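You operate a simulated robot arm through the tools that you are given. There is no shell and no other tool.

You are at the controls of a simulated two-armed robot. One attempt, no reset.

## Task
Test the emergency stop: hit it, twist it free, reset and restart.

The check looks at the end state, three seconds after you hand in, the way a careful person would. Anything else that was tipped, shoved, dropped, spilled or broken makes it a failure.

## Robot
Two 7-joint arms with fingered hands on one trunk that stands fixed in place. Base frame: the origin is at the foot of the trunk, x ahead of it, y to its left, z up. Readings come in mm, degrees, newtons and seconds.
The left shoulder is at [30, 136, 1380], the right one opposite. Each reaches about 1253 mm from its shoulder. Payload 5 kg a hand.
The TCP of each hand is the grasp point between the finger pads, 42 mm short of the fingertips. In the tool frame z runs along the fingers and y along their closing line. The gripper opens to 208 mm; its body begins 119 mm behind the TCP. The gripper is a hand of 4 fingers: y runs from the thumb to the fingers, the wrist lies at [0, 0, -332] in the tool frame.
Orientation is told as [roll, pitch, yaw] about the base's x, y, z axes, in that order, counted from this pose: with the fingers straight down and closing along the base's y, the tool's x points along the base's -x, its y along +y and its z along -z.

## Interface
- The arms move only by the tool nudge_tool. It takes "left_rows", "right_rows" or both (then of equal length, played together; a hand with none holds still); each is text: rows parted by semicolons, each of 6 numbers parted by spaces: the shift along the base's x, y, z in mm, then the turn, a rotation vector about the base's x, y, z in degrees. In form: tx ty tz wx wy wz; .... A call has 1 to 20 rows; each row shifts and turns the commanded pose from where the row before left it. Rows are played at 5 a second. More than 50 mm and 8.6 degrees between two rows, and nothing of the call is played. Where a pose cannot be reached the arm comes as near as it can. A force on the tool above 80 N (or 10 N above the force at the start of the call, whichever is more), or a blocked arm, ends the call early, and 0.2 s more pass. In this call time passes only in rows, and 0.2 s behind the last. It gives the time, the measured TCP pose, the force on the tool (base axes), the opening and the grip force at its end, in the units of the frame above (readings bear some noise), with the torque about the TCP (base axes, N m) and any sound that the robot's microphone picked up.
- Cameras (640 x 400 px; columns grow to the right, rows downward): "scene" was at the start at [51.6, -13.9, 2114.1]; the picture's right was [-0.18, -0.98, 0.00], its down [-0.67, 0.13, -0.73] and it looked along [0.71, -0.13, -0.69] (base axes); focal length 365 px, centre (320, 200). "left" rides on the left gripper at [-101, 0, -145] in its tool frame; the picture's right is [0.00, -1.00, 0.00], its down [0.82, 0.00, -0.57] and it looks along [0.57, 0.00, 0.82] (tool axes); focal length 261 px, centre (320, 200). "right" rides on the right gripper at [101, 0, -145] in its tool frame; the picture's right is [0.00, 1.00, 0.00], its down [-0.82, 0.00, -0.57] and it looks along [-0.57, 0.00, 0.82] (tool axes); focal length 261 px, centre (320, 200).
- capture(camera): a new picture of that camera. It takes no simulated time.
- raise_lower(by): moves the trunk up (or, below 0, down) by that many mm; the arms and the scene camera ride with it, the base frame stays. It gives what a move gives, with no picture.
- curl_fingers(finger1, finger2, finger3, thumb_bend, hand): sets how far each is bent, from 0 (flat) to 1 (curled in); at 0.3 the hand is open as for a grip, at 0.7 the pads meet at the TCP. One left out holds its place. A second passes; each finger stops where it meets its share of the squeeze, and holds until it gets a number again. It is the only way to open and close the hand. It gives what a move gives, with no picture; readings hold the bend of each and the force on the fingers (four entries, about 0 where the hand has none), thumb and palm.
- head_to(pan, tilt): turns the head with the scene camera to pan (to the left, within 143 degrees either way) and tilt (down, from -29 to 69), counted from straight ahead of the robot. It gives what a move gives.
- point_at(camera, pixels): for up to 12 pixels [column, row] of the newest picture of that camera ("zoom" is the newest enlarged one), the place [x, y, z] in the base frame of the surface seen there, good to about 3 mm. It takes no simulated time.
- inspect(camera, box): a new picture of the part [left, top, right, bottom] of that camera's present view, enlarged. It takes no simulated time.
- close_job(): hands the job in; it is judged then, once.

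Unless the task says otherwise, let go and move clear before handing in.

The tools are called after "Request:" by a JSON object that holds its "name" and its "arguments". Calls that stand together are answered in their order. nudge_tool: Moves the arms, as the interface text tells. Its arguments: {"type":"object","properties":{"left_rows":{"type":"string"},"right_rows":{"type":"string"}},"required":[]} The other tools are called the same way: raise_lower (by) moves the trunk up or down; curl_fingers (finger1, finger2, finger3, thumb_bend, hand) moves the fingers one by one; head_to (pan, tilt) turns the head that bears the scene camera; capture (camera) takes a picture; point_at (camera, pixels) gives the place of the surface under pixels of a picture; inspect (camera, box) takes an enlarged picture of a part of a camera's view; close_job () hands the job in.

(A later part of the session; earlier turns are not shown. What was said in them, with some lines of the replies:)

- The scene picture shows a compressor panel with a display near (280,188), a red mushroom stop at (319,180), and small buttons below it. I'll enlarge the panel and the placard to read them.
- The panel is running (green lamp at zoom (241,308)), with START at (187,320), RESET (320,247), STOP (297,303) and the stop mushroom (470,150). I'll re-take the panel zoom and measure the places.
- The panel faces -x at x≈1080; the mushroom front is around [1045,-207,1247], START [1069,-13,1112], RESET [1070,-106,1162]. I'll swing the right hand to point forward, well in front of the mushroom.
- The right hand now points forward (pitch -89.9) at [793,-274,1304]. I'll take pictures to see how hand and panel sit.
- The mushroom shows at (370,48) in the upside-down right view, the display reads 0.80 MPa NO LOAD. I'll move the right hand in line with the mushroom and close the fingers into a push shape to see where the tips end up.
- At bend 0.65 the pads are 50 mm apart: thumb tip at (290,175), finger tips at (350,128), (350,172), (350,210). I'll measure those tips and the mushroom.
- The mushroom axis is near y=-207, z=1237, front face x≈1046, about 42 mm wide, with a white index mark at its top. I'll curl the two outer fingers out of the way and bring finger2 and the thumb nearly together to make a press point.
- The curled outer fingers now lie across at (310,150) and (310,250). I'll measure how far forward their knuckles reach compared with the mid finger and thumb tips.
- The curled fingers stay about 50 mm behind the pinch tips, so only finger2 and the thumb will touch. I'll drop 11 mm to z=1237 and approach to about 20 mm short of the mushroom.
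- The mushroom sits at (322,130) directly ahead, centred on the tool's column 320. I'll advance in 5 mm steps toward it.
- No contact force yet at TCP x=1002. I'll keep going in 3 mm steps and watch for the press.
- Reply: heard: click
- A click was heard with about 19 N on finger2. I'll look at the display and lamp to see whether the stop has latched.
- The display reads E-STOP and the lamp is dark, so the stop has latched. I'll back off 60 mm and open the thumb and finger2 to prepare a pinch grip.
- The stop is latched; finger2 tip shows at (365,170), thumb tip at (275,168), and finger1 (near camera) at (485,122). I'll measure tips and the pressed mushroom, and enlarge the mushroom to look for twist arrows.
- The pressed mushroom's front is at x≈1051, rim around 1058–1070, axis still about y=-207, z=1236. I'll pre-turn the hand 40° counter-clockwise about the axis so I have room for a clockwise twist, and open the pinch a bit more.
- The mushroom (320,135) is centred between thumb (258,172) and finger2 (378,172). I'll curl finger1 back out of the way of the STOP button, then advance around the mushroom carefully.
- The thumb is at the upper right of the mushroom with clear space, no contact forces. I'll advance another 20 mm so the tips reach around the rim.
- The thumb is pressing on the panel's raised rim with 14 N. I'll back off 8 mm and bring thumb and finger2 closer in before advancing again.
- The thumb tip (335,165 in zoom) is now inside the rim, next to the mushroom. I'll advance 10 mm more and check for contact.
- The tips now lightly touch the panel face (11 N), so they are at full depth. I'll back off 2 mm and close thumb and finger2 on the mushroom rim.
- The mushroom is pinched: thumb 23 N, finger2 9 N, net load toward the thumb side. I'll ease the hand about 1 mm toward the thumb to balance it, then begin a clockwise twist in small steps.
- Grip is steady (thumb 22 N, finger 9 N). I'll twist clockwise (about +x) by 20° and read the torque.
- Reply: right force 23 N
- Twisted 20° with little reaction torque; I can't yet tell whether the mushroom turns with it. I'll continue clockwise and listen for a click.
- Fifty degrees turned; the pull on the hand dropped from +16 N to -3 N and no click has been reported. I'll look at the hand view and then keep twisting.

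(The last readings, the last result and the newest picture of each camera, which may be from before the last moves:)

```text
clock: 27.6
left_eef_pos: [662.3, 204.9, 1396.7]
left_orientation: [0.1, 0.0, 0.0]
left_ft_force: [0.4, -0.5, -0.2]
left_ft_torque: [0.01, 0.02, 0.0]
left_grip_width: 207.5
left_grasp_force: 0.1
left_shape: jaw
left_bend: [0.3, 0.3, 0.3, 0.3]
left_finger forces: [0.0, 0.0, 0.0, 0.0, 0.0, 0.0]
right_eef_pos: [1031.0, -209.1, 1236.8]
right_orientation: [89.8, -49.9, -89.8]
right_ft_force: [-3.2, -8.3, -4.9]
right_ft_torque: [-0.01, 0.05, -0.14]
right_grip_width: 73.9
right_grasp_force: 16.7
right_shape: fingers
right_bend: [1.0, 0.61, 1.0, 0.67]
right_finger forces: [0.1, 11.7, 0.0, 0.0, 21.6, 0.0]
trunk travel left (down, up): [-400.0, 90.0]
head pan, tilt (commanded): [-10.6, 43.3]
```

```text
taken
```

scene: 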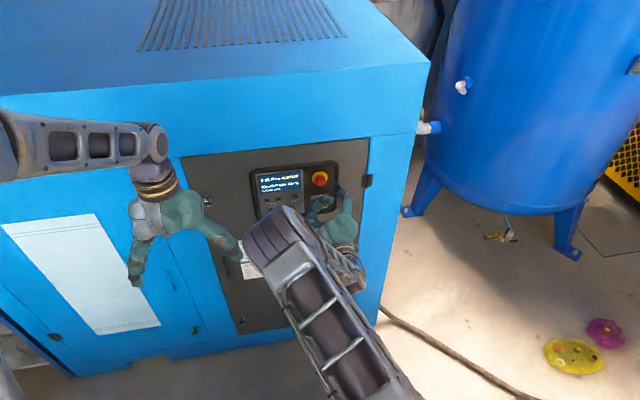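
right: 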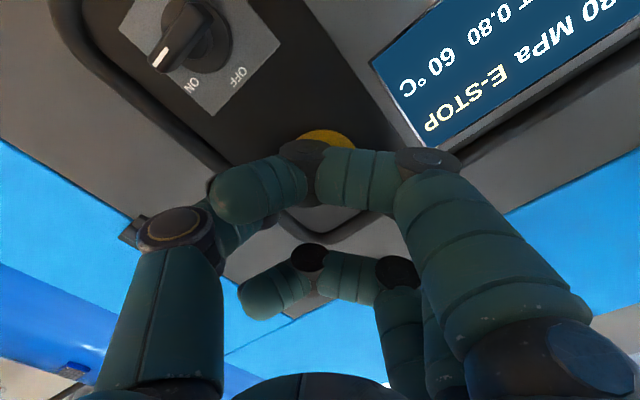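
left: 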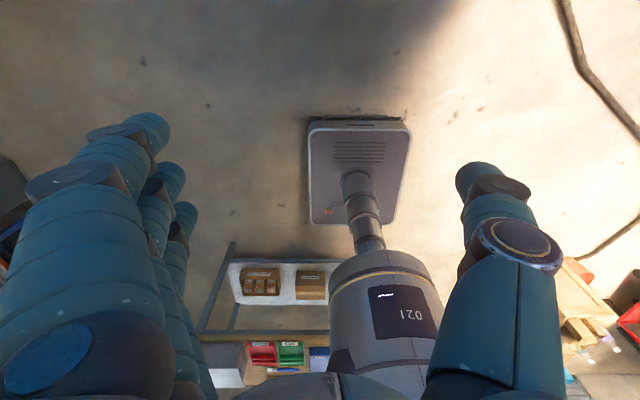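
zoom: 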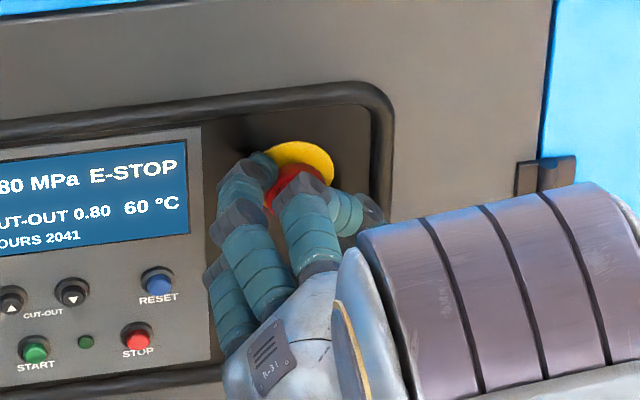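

After 80° of twist the display still says E-STOP, which may only need a reset, or the fingers slipped. I'll release, back away and look at the mushroom's depth and its white mark.

Request:
{"name": "curl_fingers", "arguments": {"hand": "right", "finger2": 0.59, "thumb_bend": 0.6}}

Request:
{"name": "nudge_tool", "arguments": {"right_rows": "-10 0 0 0 0 0; -15 0 0 0 0 0; -20 0 0 0 0 0; -20 0 0 0 0 0; -10 0 0 0 0 0; 0 0 0 0 0 0"}}

Request:
{"name": "curl_fingers", "arguments": {"hand": "right", "finger1": 0.3}}

Request:
{"name": "capture", "arguments": {"camera": "right"}}

Request:
{"name": "inspect", "arguments": {"camera": "scene", "box": [245, 145, 405, 245]}}

```text
clock: 28.6
left_eef_pos: [662.4, 205.3, 1396.9]
left_orientation: [-0.1, 0.0, 0.0]
left_ft_force: [0.1, 0.0, -0.2]
left_ft_torque: [0.0, -0.03, 0.01]
left_grip_width: 207.9
left_grasp_force: 0.0
left_shape: jaw
left_bend: [0.3, 0.3, 0.3, 0.3]
left_finger forces: [0.0, 0.1, 0.0, 0.0, 0.1, 0.1]
right_eef_pos: [1032.3, -207.5, 1238.0]
right_orientation: [90.0, -50.0, -90.0]
right_ft_force: [0.1, -1.1, 0.2]
right_ft_torque: [0.01, -0.01, 0.01]
right_grip_width: 76.6
right_grasp_force: 0.3
right_shape: fingers
right_bend: [1.0, 0.59, 1.0, 0.6]
right_finger forces: [0.0, 0.0, 0.0, 0.0, 0.4, 0.0]
trunk travel left (down, up): [-400.0, 90.0]
head pan, tilt (commanded): [-10.6, 43.3]
```

```text
clock: 30.0
left_eef_pos: [663.6, 205.1, 1395.6]
left_orientation: [0.0, -0.1, 0.0]
left_ft_force: [-0.3, 0.5, 0.0]
left_ft_torque: [-0.01, 0.01, -0.01]
left_grip_width: 207.9
left_grasp_force: 0.1
left_shape: jaw
left_bend: [0.3, 0.3, 0.3, 0.3]
left_finger forces: [0.1, 0.0, 0.0, 0.0, 0.0, 0.0]
right_eef_pos: [955.3, -207.6, 1237.9]
right_orientation: [90.0, -50.0, -90.0]
right_ft_force: [0.0, -0.4, 0.4]
right_ft_torque: [0.0, 0.02, 0.04]
right_grip_width: 76.8
right_grasp_force: 0.1
right_shape: fingers
right_bend: [1.0, 0.59, 1.0, 0.6]
right_finger forces: [0.0, 0.0, 0.0, 0.0, 0.1, 0.1]
trunk travel left (down, up): [-400.0, 90.0]
head pan, tilt (commanded): [-10.6, 43.3]
```

```text
clock: 31.0
left_eef_pos: [662.7, 205.7, 1397.6]
left_orientation: [-0.1, 0.0, 0.0]
left_ft_force: [-0.3, 0.2, -0.8]
left_ft_torque: [-0.01, -0.02, -0.02]
left_grip_width: 207.8
left_grasp_force: 0.0
left_shape: jaw
left_bend: [0.3, 0.3, 0.3, 0.3]
left_finger forces: [0.1, 0.0, 0.0, 0.0, 0.0, 0.0]
right_eef_pos: [955.4, -207.8, 1238.0]
right_orientation: [90.0, -50.0, -90.0]
right_ft_force: [-0.4, 0.0, 0.4]
right_ft_torque: [0.0, -0.01, 0.0]
right_grip_width: 145.4
right_grasp_force: 0.0
right_shape: fingers
right_bend: [0.3, 0.59, 1.0, 0.6]
right_finger forces: [0.1, 0.0, 0.0, 0.0, 0.0, 0.0]
trunk travel left (down, up): [-400.0, 90.0]
head pan, tilt (commanded): [-10.6, 43.3]
```

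```text
taken
```

right: 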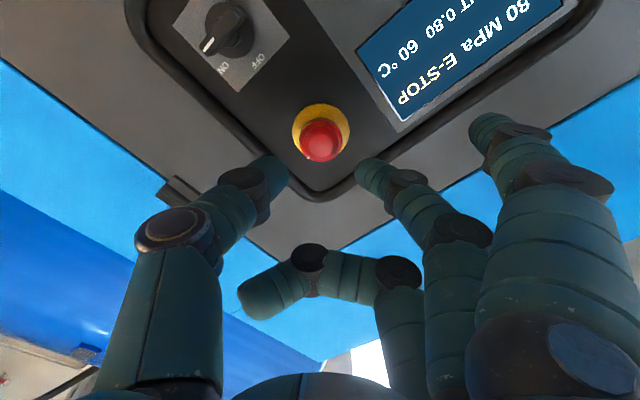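

```text
4.00 times, centred on (325, 195) of scene
```

zoom: 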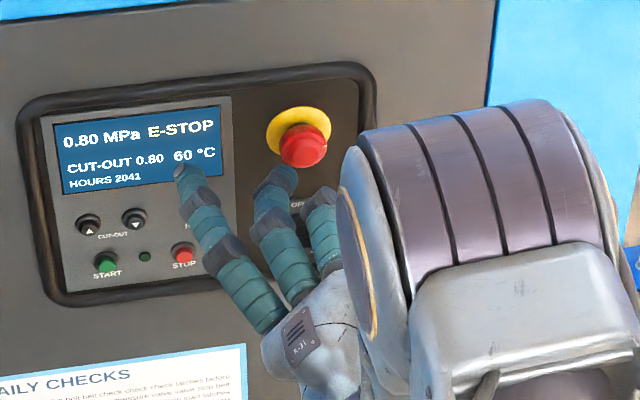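

The mushroom in the scene zoom now reaches down to row ~167, like before it was hit (row ~160 while pressed). I'll measure its front and enlarge it.

Request:
{"name": "inspect", "arguments": {"camera": "right", "box": [272, 95, 368, 170]}}

Request:
{"name": "point_at", "arguments": {"camera": "right", "pixels": [[320, 140], [320, 135], [322, 145], [315, 140], [325, 140]]}}

Request:
{"name": "inspect", "arguments": {"camera": "scene", "box": [299, 162, 339, 194]}}

```text
5.33 times, centred on (320, 132) of right
```

zoom: 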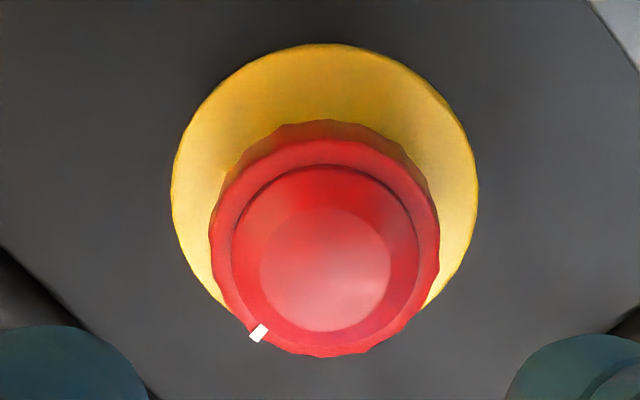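

```text
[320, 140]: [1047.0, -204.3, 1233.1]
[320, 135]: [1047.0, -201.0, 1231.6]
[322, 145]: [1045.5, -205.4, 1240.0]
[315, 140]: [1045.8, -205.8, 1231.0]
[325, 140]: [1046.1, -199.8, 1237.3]
```

```text
12.50 times, centred on (319, 178) of scene
```

zoom: 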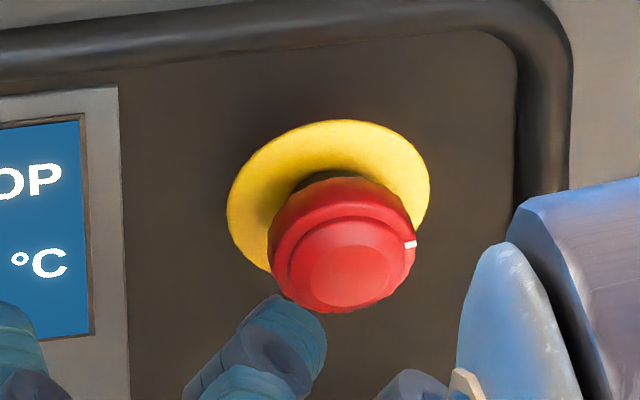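

The mushroom front is back at x≈1046 and its white mark has turned from the top to the right, so it is twisted free; the screen's E-STOP should now clear with RESET. I'll turn the hand level again and move in front of the RESET button.

Request:
{"name": "nudge_tool", "arguments": {"right_rows": "0 18 -15 -8 0 0; 0 18 -15 -8 0 0; 0 18 -15 -8 0 0; 0 18 -15 -8 0 0; 0 20 -16 -8 0 0; 0 0 0 0 0 0"}}

Request:
{"name": "curl_fingers", "arguments": {"hand": "right", "finger1": 0.3, "finger2": 0.69, "finger3": 1.0, "thumb_bend": 0.67}}

Request:
{"name": "capture", "arguments": {"camera": "right"}}

Request:
{"name": "inspect", "arguments": {"camera": "scene", "box": [245, 145, 405, 245]}}

```text
clock: 32.4
left_eef_pos: [661.4, 204.3, 1397.6]
left_orientation: [0.1, -0.1, -0.1]
left_ft_force: [0.9, -0.8, 0.5]
left_ft_torque: [0.04, 0.0, -0.02]
left_grip_width: 207.7
left_grasp_force: 0.1
left_shape: jaw
left_bend: [0.3, 0.3, 0.3, 0.3]
left_finger forces: [0.0, 0.1, 0.1, 0.1, 0.0, 0.0]
right_eef_pos: [958.0, -116.9, 1160.7]
right_orientation: [-77.2, -89.9, 77.1]
right_ft_force: [0.1, -0.7, -1.5]
right_ft_torque: [0.03, -0.01, 0.04]
right_grip_width: 145.5
right_grasp_force: 0.1
right_shape: fingers
right_bend: [0.3, 0.59, 1.0, 0.6]
right_finger forces: [0.0, 0.0, 0.1, 0.1, 0.0, 0.0]
trunk travel left (down, up): [-400.0, 90.0]
head pan, tilt (commanded): [-10.6, 43.3]
```

```text
clock: 33.4
left_eef_pos: [662.6, 204.6, 1397.5]
left_orientation: [0.0, 0.0, 0.0]
left_ft_force: [0.3, -0.6, -0.3]
left_ft_torque: [0.01, 0.01, -0.03]
left_grip_width: 208.0
left_grasp_force: 0.1
left_shape: jaw
left_bend: [0.3, 0.3, 0.3, 0.3]
left_finger forces: [0.1, 0.0, 0.0, 0.0, 0.1, 0.0]
right_eef_pos: [957.1, -116.6, 1161.2]
right_orientation: [26.5, -90.0, -26.5]
right_ft_force: [-0.2, 0.0, -0.4]
right_ft_torque: [-0.04, 0.04, 0.0]
right_grip_width: 129.5
right_grasp_force: 0.1
right_shape: fingers
right_bend: [0.3, 0.69, 1.0, 0.67]
right_finger forces: [0.0, 0.1, 0.0, 0.0, 0.0, 0.1]
trunk travel left (down, up): [-400.0, 90.0]
head pan, tilt (commanded): [-10.6, 43.3]
```

```text
taken
```

right: 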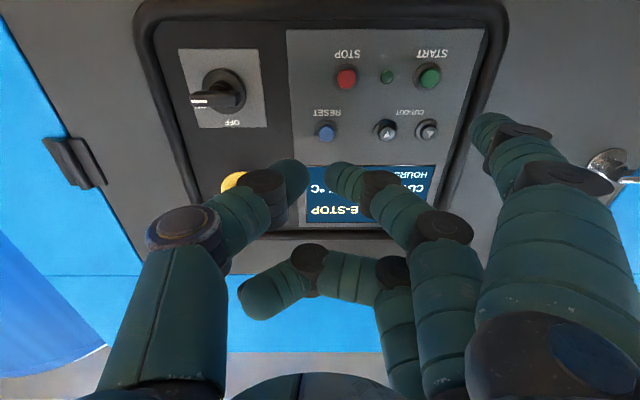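

```text
4.00 times, centred on (325, 195) of scene
```

zoom: 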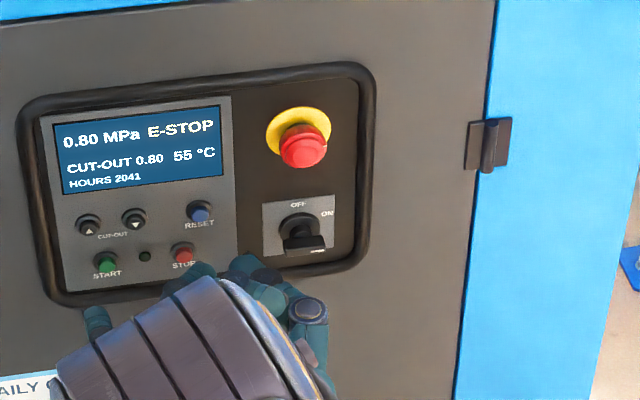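

RESET is at (326,132) in the right view, finger2's tip at (338,170). I'll measure both, and the other buttons, from this nearer camera.

Request:
{"name": "point_at", "arguments": {"camera": "right", "pixels": [[326, 131], [326, 136], [430, 76], [346, 79], [335, 168], [330, 172], [340, 163], [303, 175], [386, 130], [427, 131], [480, 120]]}}

Request:
{"name": "inspect", "arguments": {"camera": "right", "box": [270, 50, 450, 190]}}

```text
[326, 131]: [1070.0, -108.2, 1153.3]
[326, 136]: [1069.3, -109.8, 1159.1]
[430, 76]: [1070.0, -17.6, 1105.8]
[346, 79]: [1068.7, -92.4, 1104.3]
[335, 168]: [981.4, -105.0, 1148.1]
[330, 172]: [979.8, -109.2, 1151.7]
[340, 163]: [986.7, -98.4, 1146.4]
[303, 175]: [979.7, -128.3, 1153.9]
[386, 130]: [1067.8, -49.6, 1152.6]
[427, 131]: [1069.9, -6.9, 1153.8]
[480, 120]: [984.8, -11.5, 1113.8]
```

```text
2.86 times, centred on (360, 120) of right
```

zoom: 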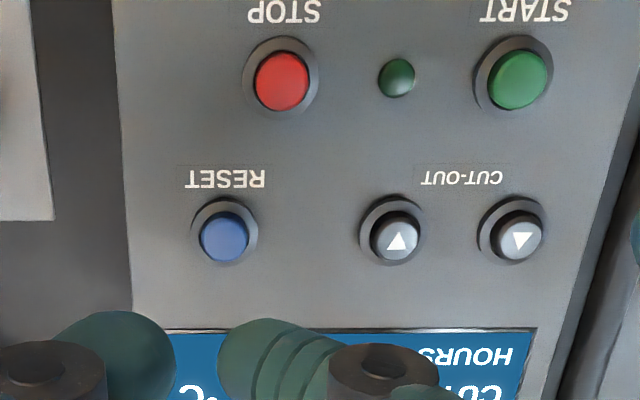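

The near camera puts RESET around y≈-108.5, z≈1158.5, front x≈1070, and START around y≈-15.5, z≈1107–1112. I'll curl finger1 away, line up finger2's tip on RESET and approach to about 10 mm off.

Request:
{"name": "curl_fingers", "arguments": {"hand": "right", "finger1": 1.0}}

Request:
{"name": "nudge_tool", "arguments": {"right_rows": "15 -2 -1 0 0 0; 15 -2 -1 0 0 0; 15 -1 -1.5 0 0 0; 10 0 0 0 0 0; 5 0 0 0 0 0; 0 0 0 0 0 0"}}

Request:
{"name": "capture", "arguments": {"camera": "right"}}

Request:
{"name": "inspect", "arguments": {"camera": "scene", "box": [245, 155, 345, 225]}}

```text
clock: 34.4
left_eef_pos: [663.1, 206.3, 1395.0]
left_orientation: [0.1, 0.1, 0.0]
left_ft_force: [-0.5, 1.0, -0.1]
left_ft_torque: [-0.01, -0.01, 0.01]
left_grip_width: 207.7
left_grasp_force: 0.0
left_shape: jaw
left_bend: [0.3, 0.3, 0.3, 0.3]
left_finger forces: [0.0, 0.0, 0.0, 0.0, 0.0, 0.1]
right_eef_pos: [956.3, -116.0, 1161.8]
right_orientation: [5.8, -90.0, -5.7]
right_ft_force: [0.3, 0.1, 0.7]
right_ft_torque: [0.0, 0.01, -0.04]
right_grip_width: 73.1
right_grasp_force: 0.1
right_shape: fingers
right_bend: [1.0, 0.69, 1.0, 0.67]
right_finger forces: [0.0, 0.1, 0.0, 0.1, 0.0, 0.0]
trunk travel left (down, up): [-400.0, 90.0]
head pan, tilt (commanded): [-10.6, 43.3]
```

```text
clock: 35.8
left_eef_pos: [664.2, 206.4, 1396.3]
left_orientation: [0.0, 0.1, 0.0]
left_ft_force: [-0.3, 0.9, 0.2]
left_ft_torque: [0.0, 0.02, 0.02]
left_grip_width: 207.9
left_grasp_force: 0.1
left_shape: jaw
left_bend: [0.3, 0.3, 0.3, 0.3]
left_finger forces: [0.0, 0.1, 0.0, 0.0, 0.0, 0.0]
right_eef_pos: [1016.3, -121.0, 1157.9]
right_orientation: [-3.5, -90.0, 3.5]
right_ft_force: [0.5, -0.6, -0.1]
right_ft_torque: [-0.01, -0.02, 0.02]
right_grip_width: 72.8
right_grasp_force: 0.0
right_shape: fingers
right_bend: [1.0, 0.69, 1.0, 0.67]
right_finger forces: [0.0, 0.0, 0.1, 0.1, 0.0, 0.1]
trunk travel left (down, up): [-400.0, 90.0]
head pan, tilt (commanded): [-10.6, 43.3]
```

```text
taken
```

right: 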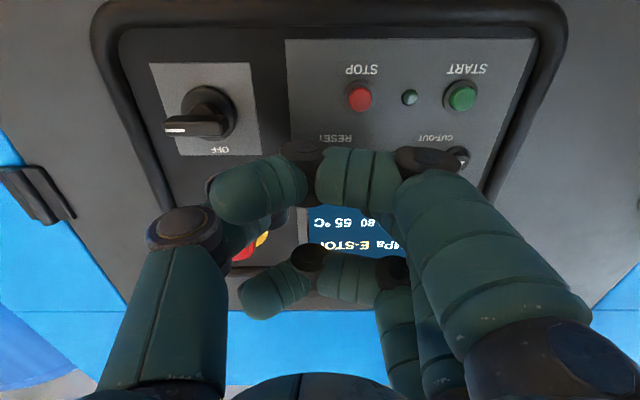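

```text
5.71 times, centred on (295, 190) of scene
```

zoom: 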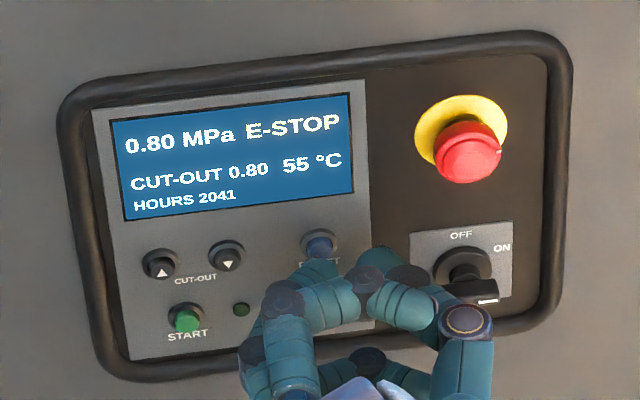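

Finger2's tip shows just under the RESET cap at zoom (322,272), no forces yet. I'll go forward in small steps to press.

Request:
{"name": "nudge_tool", "arguments": {"right_rows": "3 0 0 0 0 0; 3 0 0 0 0 0; 3 0 0 0 0 0; 2 0 0 0 0 0; 2 0 0 0 0 0"}}

Request:
{"name": "inspect", "arguments": {"camera": "scene", "box": [245, 155, 345, 225]}}

```text
clock: 37.0
left_eef_pos: [662.5, 205.6, 1396.8]
left_orientation: [-0.1, -0.1, 0.0]
left_ft_force: [0.5, -0.8, -0.6]
left_ft_torque: [-0.03, -0.07, -0.04]
left_grip_width: 207.7
left_grasp_force: 0.1
left_shape: jaw
left_bend: [0.3, 0.3, 0.3, 0.3]
left_finger forces: [0.0, 0.1, 0.0, 0.0, 0.0, 0.1]
right_eef_pos: [1027.8, -120.6, 1158.0]
right_orientation: [-6.0, -90.0, 6.0]
right_ft_force: [-1.2, 1.6, 0.2]
right_ft_torque: [0.01, -0.01, 0.01]
right_grip_width: 72.6
right_grasp_force: 1.0
right_shape: fingers
right_bend: [1.0, 0.69, 1.0, 0.67]
right_finger forces: [0.0, 1.9, 0.0, 0.0, 0.0, 0.0]
trunk travel left (down, up): [-400.0, 90.0]
head pan, tilt (commanded): [-10.6, 43.3]
heard: click
```

```text
5.71 times, centred on (295, 190) of scene
```

zoom: 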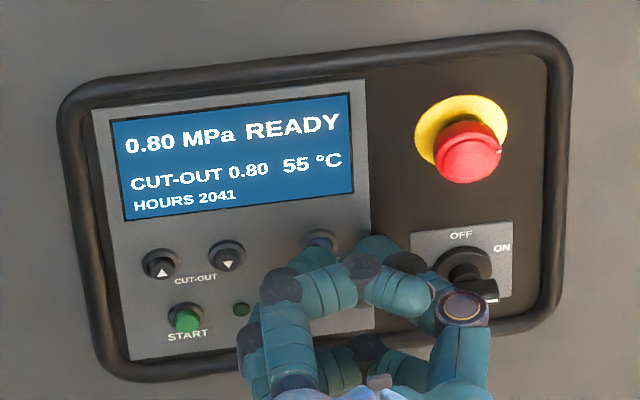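

The display now says READY: reset worked. I'll retract 45 mm and shift 93 mm left and 51 mm down to face START.

Request:
{"name": "nudge_tool", "arguments": {"right_rows": "-10 0 0 0 0 0; -15 0 0 0 0 0; -20 0 0 0 0 0; 0 20 -11 0 0 0; 0 25 -14 0 0 0; 0 25 -14 0 0 0; 0 23 -12 0 0 0; 0 0 0 0 0 0"}}

Request:
{"name": "curl_fingers", "arguments": {"hand": "right", "finger1": 0.3}}

Request:
{"name": "capture", "arguments": {"camera": "right"}}

Request:
{"name": "capture", "arguments": {"camera": "scene"}}

Request:
{"name": "inspect", "arguments": {"camera": "scene", "box": [245, 155, 345, 225]}}

```text
clock: 38.8
left_eef_pos: [662.1, 205.3, 1397.5]
left_orientation: [0.0, 0.0, 0.0]
left_ft_force: [-0.2, -0.1, 0.0]
left_ft_torque: [0.08, 0.0, 0.0]
left_grip_width: 207.6
left_grasp_force: 0.1
left_shape: jaw
left_bend: [0.3, 0.3, 0.3, 0.3]
left_finger forces: [0.0, 0.0, 0.1, 0.1, 0.1, 0.0]
right_eef_pos: [984.3, -28.3, 1109.1]
right_orientation: [121.5, -90.1, -121.5]
right_ft_force: [0.0, 0.0, 0.5]
right_ft_torque: [-0.01, 0.0, 0.05]
right_grip_width: 72.7
right_grasp_force: 0.1
right_shape: fingers
right_bend: [1.0, 0.69, 1.0, 0.67]
right_finger forces: [0.0, 0.0, 0.0, 0.1, 0.0, 0.1]
trunk travel left (down, up): [-400.0, 90.0]
head pan, tilt (commanded): [-10.6, 43.3]
```

```text
clock: 39.8
left_eef_pos: [663.3, 207.2, 1397.1]
left_orientation: [-0.1, 0.0, 0.1]
left_ft_force: [-0.5, -0.3, -0.1]
left_ft_torque: [-0.01, 0.0, -0.02]
left_grip_width: 207.5
left_grasp_force: 0.0
left_shape: jaw
left_bend: [0.3, 0.3, 0.3, 0.3]
left_finger forces: [0.0, 0.1, 0.1, 0.0, 0.0, 0.0]
right_eef_pos: [983.4, -27.8, 1109.7]
right_orientation: [28.8, -90.0, -28.8]
right_ft_force: [-0.5, 0.1, -0.7]
right_ft_torque: [-0.03, 0.01, 0.02]
right_grip_width: 129.3
right_grasp_force: 0.0
right_shape: fingers
right_bend: [0.3, 0.69, 1.0, 0.67]
right_finger forces: [0.1, 0.0, 0.0, 0.0, 0.0, 0.0]
trunk travel left (down, up): [-400.0, 90.0]
head pan, tilt (commanded): [-10.6, 43.3]
```

```text
taken
```

right: 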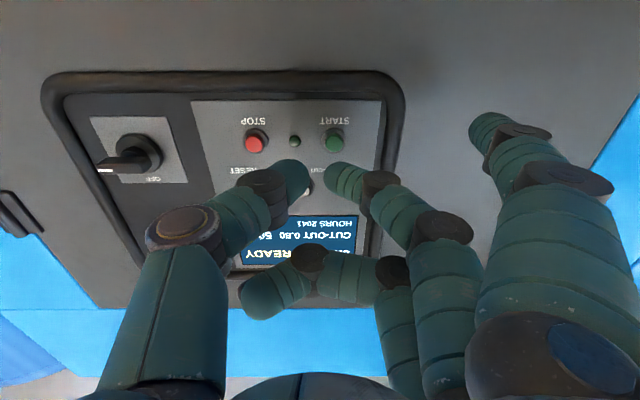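

```text
taken
```

scene: 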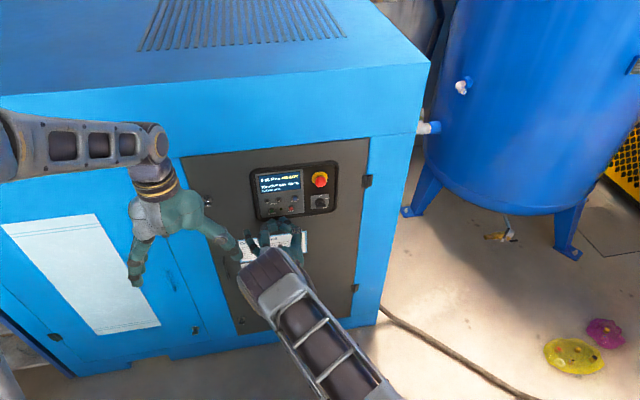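

```text
5.71 times, centred on (295, 190) of scene
```

zoom: 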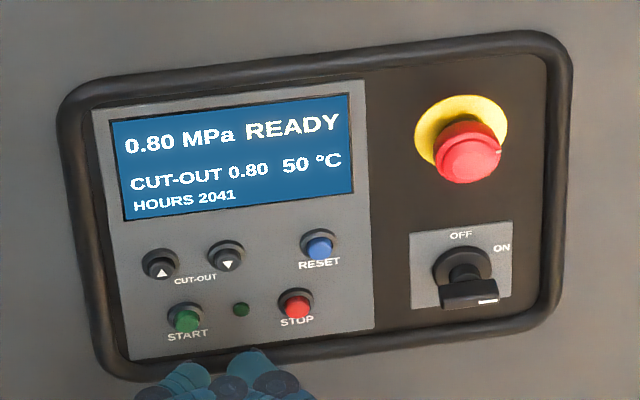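

The display reads READY; START shows at (333,142) in the right view. I'll enlarge to pin down its centre relative to finger2's tip.

Request:
{"name": "inspect", "arguments": {"camera": "right", "box": [280, 115, 400, 190]}}

Request:
{"name": "point_at", "arguments": {"camera": "zoom", "pixels": [[283, 140], [283, 150], [283, 130], [290, 145], [275, 145]]}}

```text
5.33 times, centred on (340, 152) of right
```

zoom: 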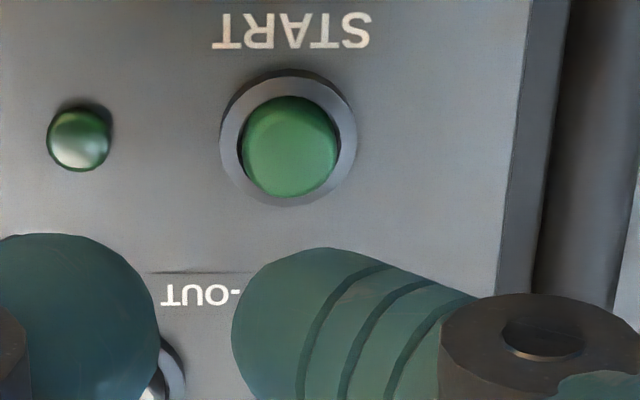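

```text
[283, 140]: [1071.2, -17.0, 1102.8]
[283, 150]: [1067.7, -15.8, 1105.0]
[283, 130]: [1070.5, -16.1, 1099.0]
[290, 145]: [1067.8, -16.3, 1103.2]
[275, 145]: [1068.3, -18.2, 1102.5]
```

START's cap is at about y=-15.5, z≈1105, front x≈1069; finger2's tip line is at y≈-15.5, z≈1107. I'll curl finger1 again, drop 1 mm and approach to about 10 mm off.

Request:
{"name": "curl_fingers", "arguments": {"hand": "right", "finger1": 1.0}}

Request:
{"name": "nudge_tool", "arguments": {"right_rows": "12 0 -1 0 0 0; 12 0 0 0 0 0; 8 0 0 0 0 0; 0 0 0 0 0 0"}}

Request:
{"name": "inspect", "arguments": {"camera": "scene", "box": [245, 165, 345, 235]}}

```text
clock: 40.8
left_eef_pos: [663.1, 204.7, 1397.2]
left_orientation: [0.0, 0.0, 0.0]
left_ft_force: [0.7, -0.9, -1.0]
left_ft_torque: [0.03, 0.01, -0.03]
left_grip_width: 207.7
left_grasp_force: 0.2
left_shape: jaw
left_bend: [0.3, 0.3, 0.3, 0.3]
left_finger forces: [0.0, 0.0, 0.1, 0.0, 0.0, 0.0]
right_eef_pos: [982.7, -28.5, 1109.8]
right_orientation: [18.3, -90.0, -18.2]
right_ft_force: [-0.3, -0.3, 0.2]
right_ft_torque: [0.02, 0.04, -0.03]
right_grip_width: 72.9
right_grasp_force: 0.0
right_shape: fingers
right_bend: [1.0, 0.69, 1.0, 0.67]
right_finger forces: [0.0, 0.0, 0.1, 0.1, 0.1, 0.0]
trunk travel left (down, up): [-400.0, 90.0]
head pan, tilt (commanded): [-10.6, 43.3]
```

```text
clock: 41.8
left_eef_pos: [662.3, 205.7, 1397.1]
left_orientation: [0.0, 0.0, 0.0]
left_ft_force: [0.6, 0.4, 0.4]
left_ft_torque: [0.05, -0.02, -0.01]
left_grip_width: 207.8
left_grasp_force: 0.1
left_shape: jaw
left_bend: [0.3, 0.3, 0.3, 0.3]
left_finger forces: [0.0, 0.0, 0.0, 0.0, 0.0, 0.1]
right_eef_pos: [1015.7, -28.1, 1107.9]
right_orientation: [-2.2, -90.0, 2.1]
right_ft_force: [0.2, -0.4, -0.4]
right_ft_torque: [0.02, 0.02, 0.0]
right_grip_width: 72.9
right_grasp_force: 0.0
right_shape: fingers
right_bend: [1.0, 0.69, 1.0, 0.67]
right_finger forces: [0.1, 0.1, 0.0, 0.0, 0.0, 0.0]
trunk travel left (down, up): [-400.0, 90.0]
head pan, tilt (commanded): [-10.6, 43.3]
```

```text
5.71 times, centred on (295, 200) of scene
```

zoom: 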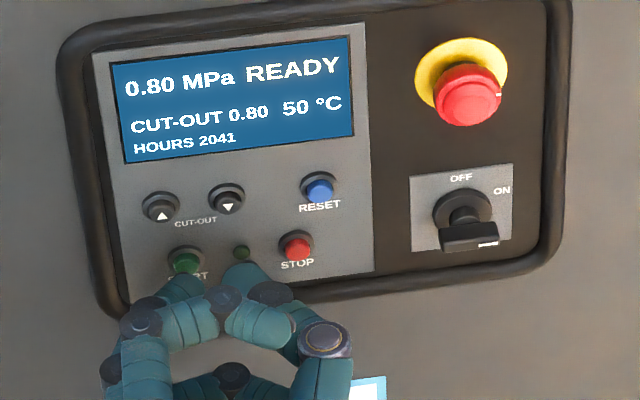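

Finger2's tip lies just below START at zoom (182,283), matching how it lined up on RESET. I'll press in small steps.

Request:
{"name": "nudge_tool", "arguments": {"right_rows": "3 0 0 0 0 0; 3 0 0 0 0 0; 3 0 0 0 0 0; 2 0 0 0 0 0; 2 0 0 0 0 0"}}

Request:
{"name": "inspect", "arguments": {"camera": "scene", "box": [245, 165, 345, 235]}}

```text
clock: 43.0
left_eef_pos: [663.3, 205.4, 1397.2]
left_orientation: [0.0, 0.0, -0.1]
left_ft_force: [-1.6, 0.0, 0.6]
left_ft_torque: [0.0, -0.02, -0.01]
left_grip_width: 207.9
left_grasp_force: 0.0
left_shape: jaw
left_bend: [0.3, 0.3, 0.3, 0.3]
left_finger forces: [0.0, 0.0, 0.0, 0.0, 0.1, 0.1]
right_eef_pos: [1029.1, -26.7, 1108.3]
right_orientation: [-30.2, -90.0, 30.1]
right_ft_force: [-1.5, 1.8, 0.6]
right_ft_torque: [0.06, 0.02, 0.04]
right_grip_width: 72.7
right_grasp_force: 1.5
right_shape: fingers
right_bend: [1.0, 0.69, 1.0, 0.67]
right_finger forces: [0.0, 2.2, 0.1, 0.1, 0.0, 0.1]
trunk travel left (down, up): [-400.0, 90.0]
head pan, tilt (commanded): [-10.6, 43.3]
heard: click
```

```text
5.71 times, centred on (295, 200) of scene
```

zoom: 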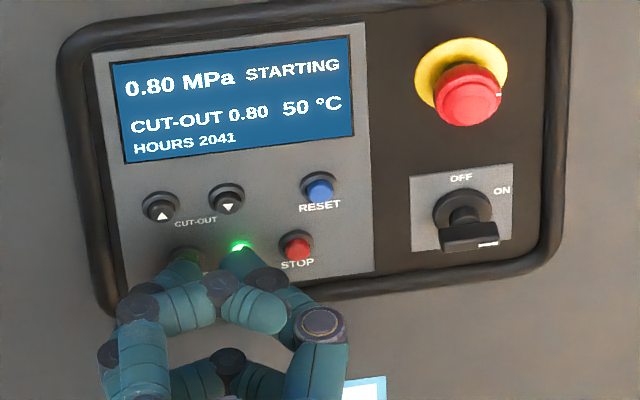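

The display reads STARTING and the green lamp is lit. I'll pull the hand straight back, clear of the panel, and watch the machine come back to running.

Request:
{"name": "nudge_tool", "arguments": {"right_rows": "-10 0 0 0 0 0; -20 0 0 0 0 0; -25 0 0 0 0 0; -25 -5 0 0 0 0; -25 -15 5 0 0 0; -25 -25 10 0 0 0; -20 -30 15 0 0 0; -20 -30 15 0 0 0; -10 -30 15 0 0 0; 0 -30 10 0 0 0; 0 0 0 0 0 0"}}

Request:
{"name": "capture", "arguments": {"camera": "scene"}}

Request:
{"name": "inspect", "arguments": {"camera": "scene", "box": [245, 155, 345, 225]}}

```text
clock: 45.4
left_eef_pos: [661.8, 207.7, 1396.5]
left_orientation: [0.0, 0.0, 0.0]
left_ft_force: [0.5, 0.2, -0.7]
left_ft_torque: [-0.07, -0.01, -0.02]
left_grip_width: 207.7
left_grasp_force: 0.1
left_shape: jaw
left_bend: [0.3, 0.3, 0.3, 0.3]
left_finger forces: [0.1, 0.1, 0.0, 0.0, 0.0, 0.0]
right_eef_pos: [848.8, -191.1, 1178.7]
right_orientation: [-59.6, -89.9, 59.6]
right_ft_force: [-0.2, 0.1, 0.2]
right_ft_torque: [-0.01, -0.01, -0.04]
right_grip_width: 73.0
right_grasp_force: 0.1
right_shape: fingers
right_bend: [1.0, 0.69, 1.0, 0.67]
right_finger forces: [0.0, 0.1, 0.0, 0.1, 0.0, 0.0]
trunk travel left (down, up): [-400.0, 90.0]
head pan, tilt (commanded): [-10.6, 43.3]
```

```text
taken
```

scene: 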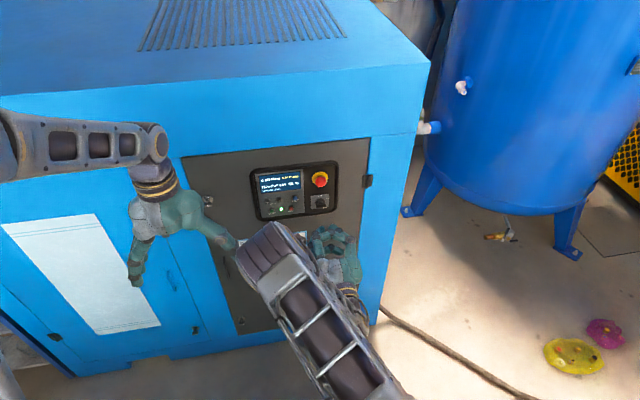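

```text
5.71 times, centred on (295, 190) of scene
```

zoom: 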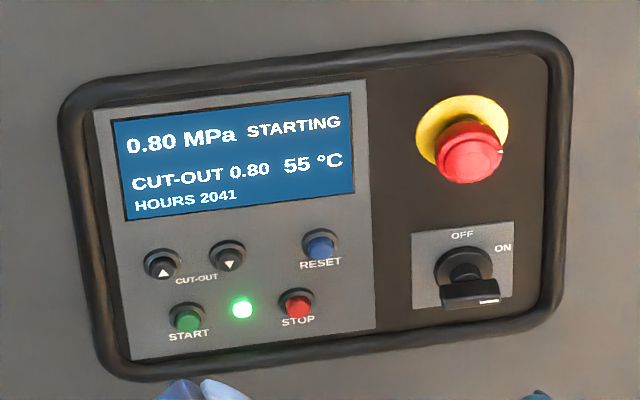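

The screen still shows STARTING with the lamp green and the mushroom out. I'll open the hand, wait a few seconds well clear, and check the state again.

Request:
{"name": "curl_fingers", "arguments": {"hand": "right", "finger1": 0.3, "finger2": 0.3, "finger3": 0.3, "thumb_bend": 0.3}}

Request:
{"name": "nudge_tool", "arguments": {"right_rows": "-10 -20 0 0 0 0; -10 -20 0 0 0 0; 0 0 0 0 0 0; 0 0 0 0 0 0; 0 0 0 0 0 0; 0 0 0 0 0 0; 0 0 0 0 0 0; 0 0 0 0 0 0; 0 0 0 0 0 0; 0 0 0 0 0 0; 0 0 0 0 0 0; 0 0 0 0 0 0; 0 0 0 0 0 0; 0 0 0 0 0 0; 0 0 0 0 0 0; 0 0 0 0 0 0; 0 0 0 0 0 0; 0 0 0 0 0 0; 0 0 0 0 0 0; 0 0 0 0 0 0"}}

Request:
{"name": "inspect", "arguments": {"camera": "scene", "box": [245, 155, 345, 225]}}

```text
clock: 46.4
left_eef_pos: [662.4, 205.8, 1397.3]
left_orientation: [0.0, 0.0, -0.1]
left_ft_force: [0.3, -0.3, -0.9]
left_ft_torque: [0.03, -0.04, 0.01]
left_grip_width: 208.1
left_grasp_force: 0.2
left_shape: jaw
left_bend: [0.3, 0.3, 0.3, 0.3]
left_finger forces: [0.1, 0.1, 0.1, 0.1, 0.0, 0.0]
right_eef_pos: [849.4, -191.5, 1177.7]
right_orientation: [-25.0, -90.0, 25.0]
right_ft_force: [0.4, -0.4, 0.5]
right_ft_torque: [0.01, 0.02, -0.03]
right_grip_width: 223.4
right_grasp_force: 0.1
right_shape: fingers
right_bend: [0.3, 0.3, 0.3, 0.3]
right_finger forces: [0.0, 0.1, 0.0, 0.1, 0.1, 0.0]
trunk travel left (down, up): [-400.0, 90.0]
head pan, tilt (commanded): [-10.6, 43.3]
```

```text
clock: 50.6
left_eef_pos: [662.1, 205.7, 1397.7]
left_orientation: [0.0, 0.0, 0.0]
left_ft_force: [-0.1, 0.5, -0.6]
left_ft_torque: [-0.02, -0.01, 0.01]
left_grip_width: 207.6
left_grasp_force: 0.1
left_shape: jaw
left_bend: [0.3, 0.3, 0.3, 0.3]
left_finger forces: [0.0, 0.0, 0.0, 0.0, 0.1, 0.1]
right_eef_pos: [829.2, -233.3, 1178.6]
right_orientation: [12.1, -89.9, -12.1]
right_ft_force: [0.1, -0.4, -0.6]
right_ft_torque: [-0.04, 0.02, 0.05]
right_grip_width: 224.1
right_grasp_force: 0.1
right_shape: fingers
right_bend: [0.3, 0.3, 0.3, 0.3]
right_finger forces: [0.0, 0.0, 0.1, 0.0, 0.0, 0.1]
trunk travel left (down, up): [-400.0, 90.0]
head pan, tilt (commanded): [-10.6, 43.3]
```

```text
5.71 times, centred on (295, 190) of scene
```

zoom: 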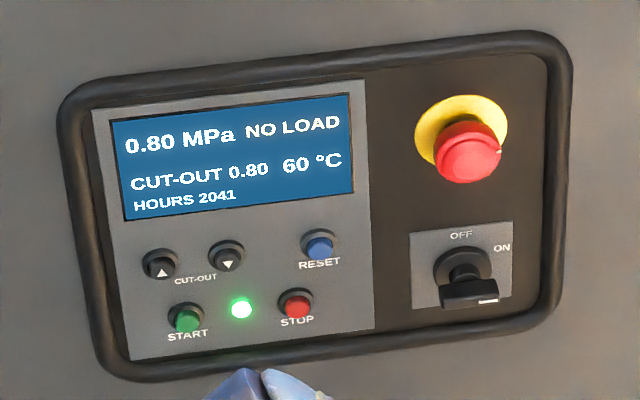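

The display is back to "0.80 MPa NO LOAD" with cut-out still 0.80. The green lamp at (241,308) is lit, the mushroom is out, the selector is unmoved, and both hands are clear of the panel, so I'm handing in.

Request:
{"name": "close_job", "arguments": {}}

```text
The job is handed in.
```

The emergency stop test is done and the compressor is running again. The display shows 0.80 MPa NO LOAD with the green lamp lit, as it did at the start.

- **Hit:** pressing the mushroom gave a click; the display changed to E-STOP and the lamp went dark.
- **Twist free:** about 80° clockwise brought the mushroom back out to where it started. Its white mark now points to the right instead of the top.
- **Reset:** one press of RESET changed the display to READY.
- **Restart:** one press of START showed STARTING, then NO LOAD a few seconds later.

The cut-out setting still reads 0.80 and the selector is still ON. While I was positioning for the twist, the right thumb briefly pressed the panel rim at about 14 N and the fingertips touched the panel face at about 11 N. I saw no marks or movement from either. Both hands were clear of the panel when I handed in.
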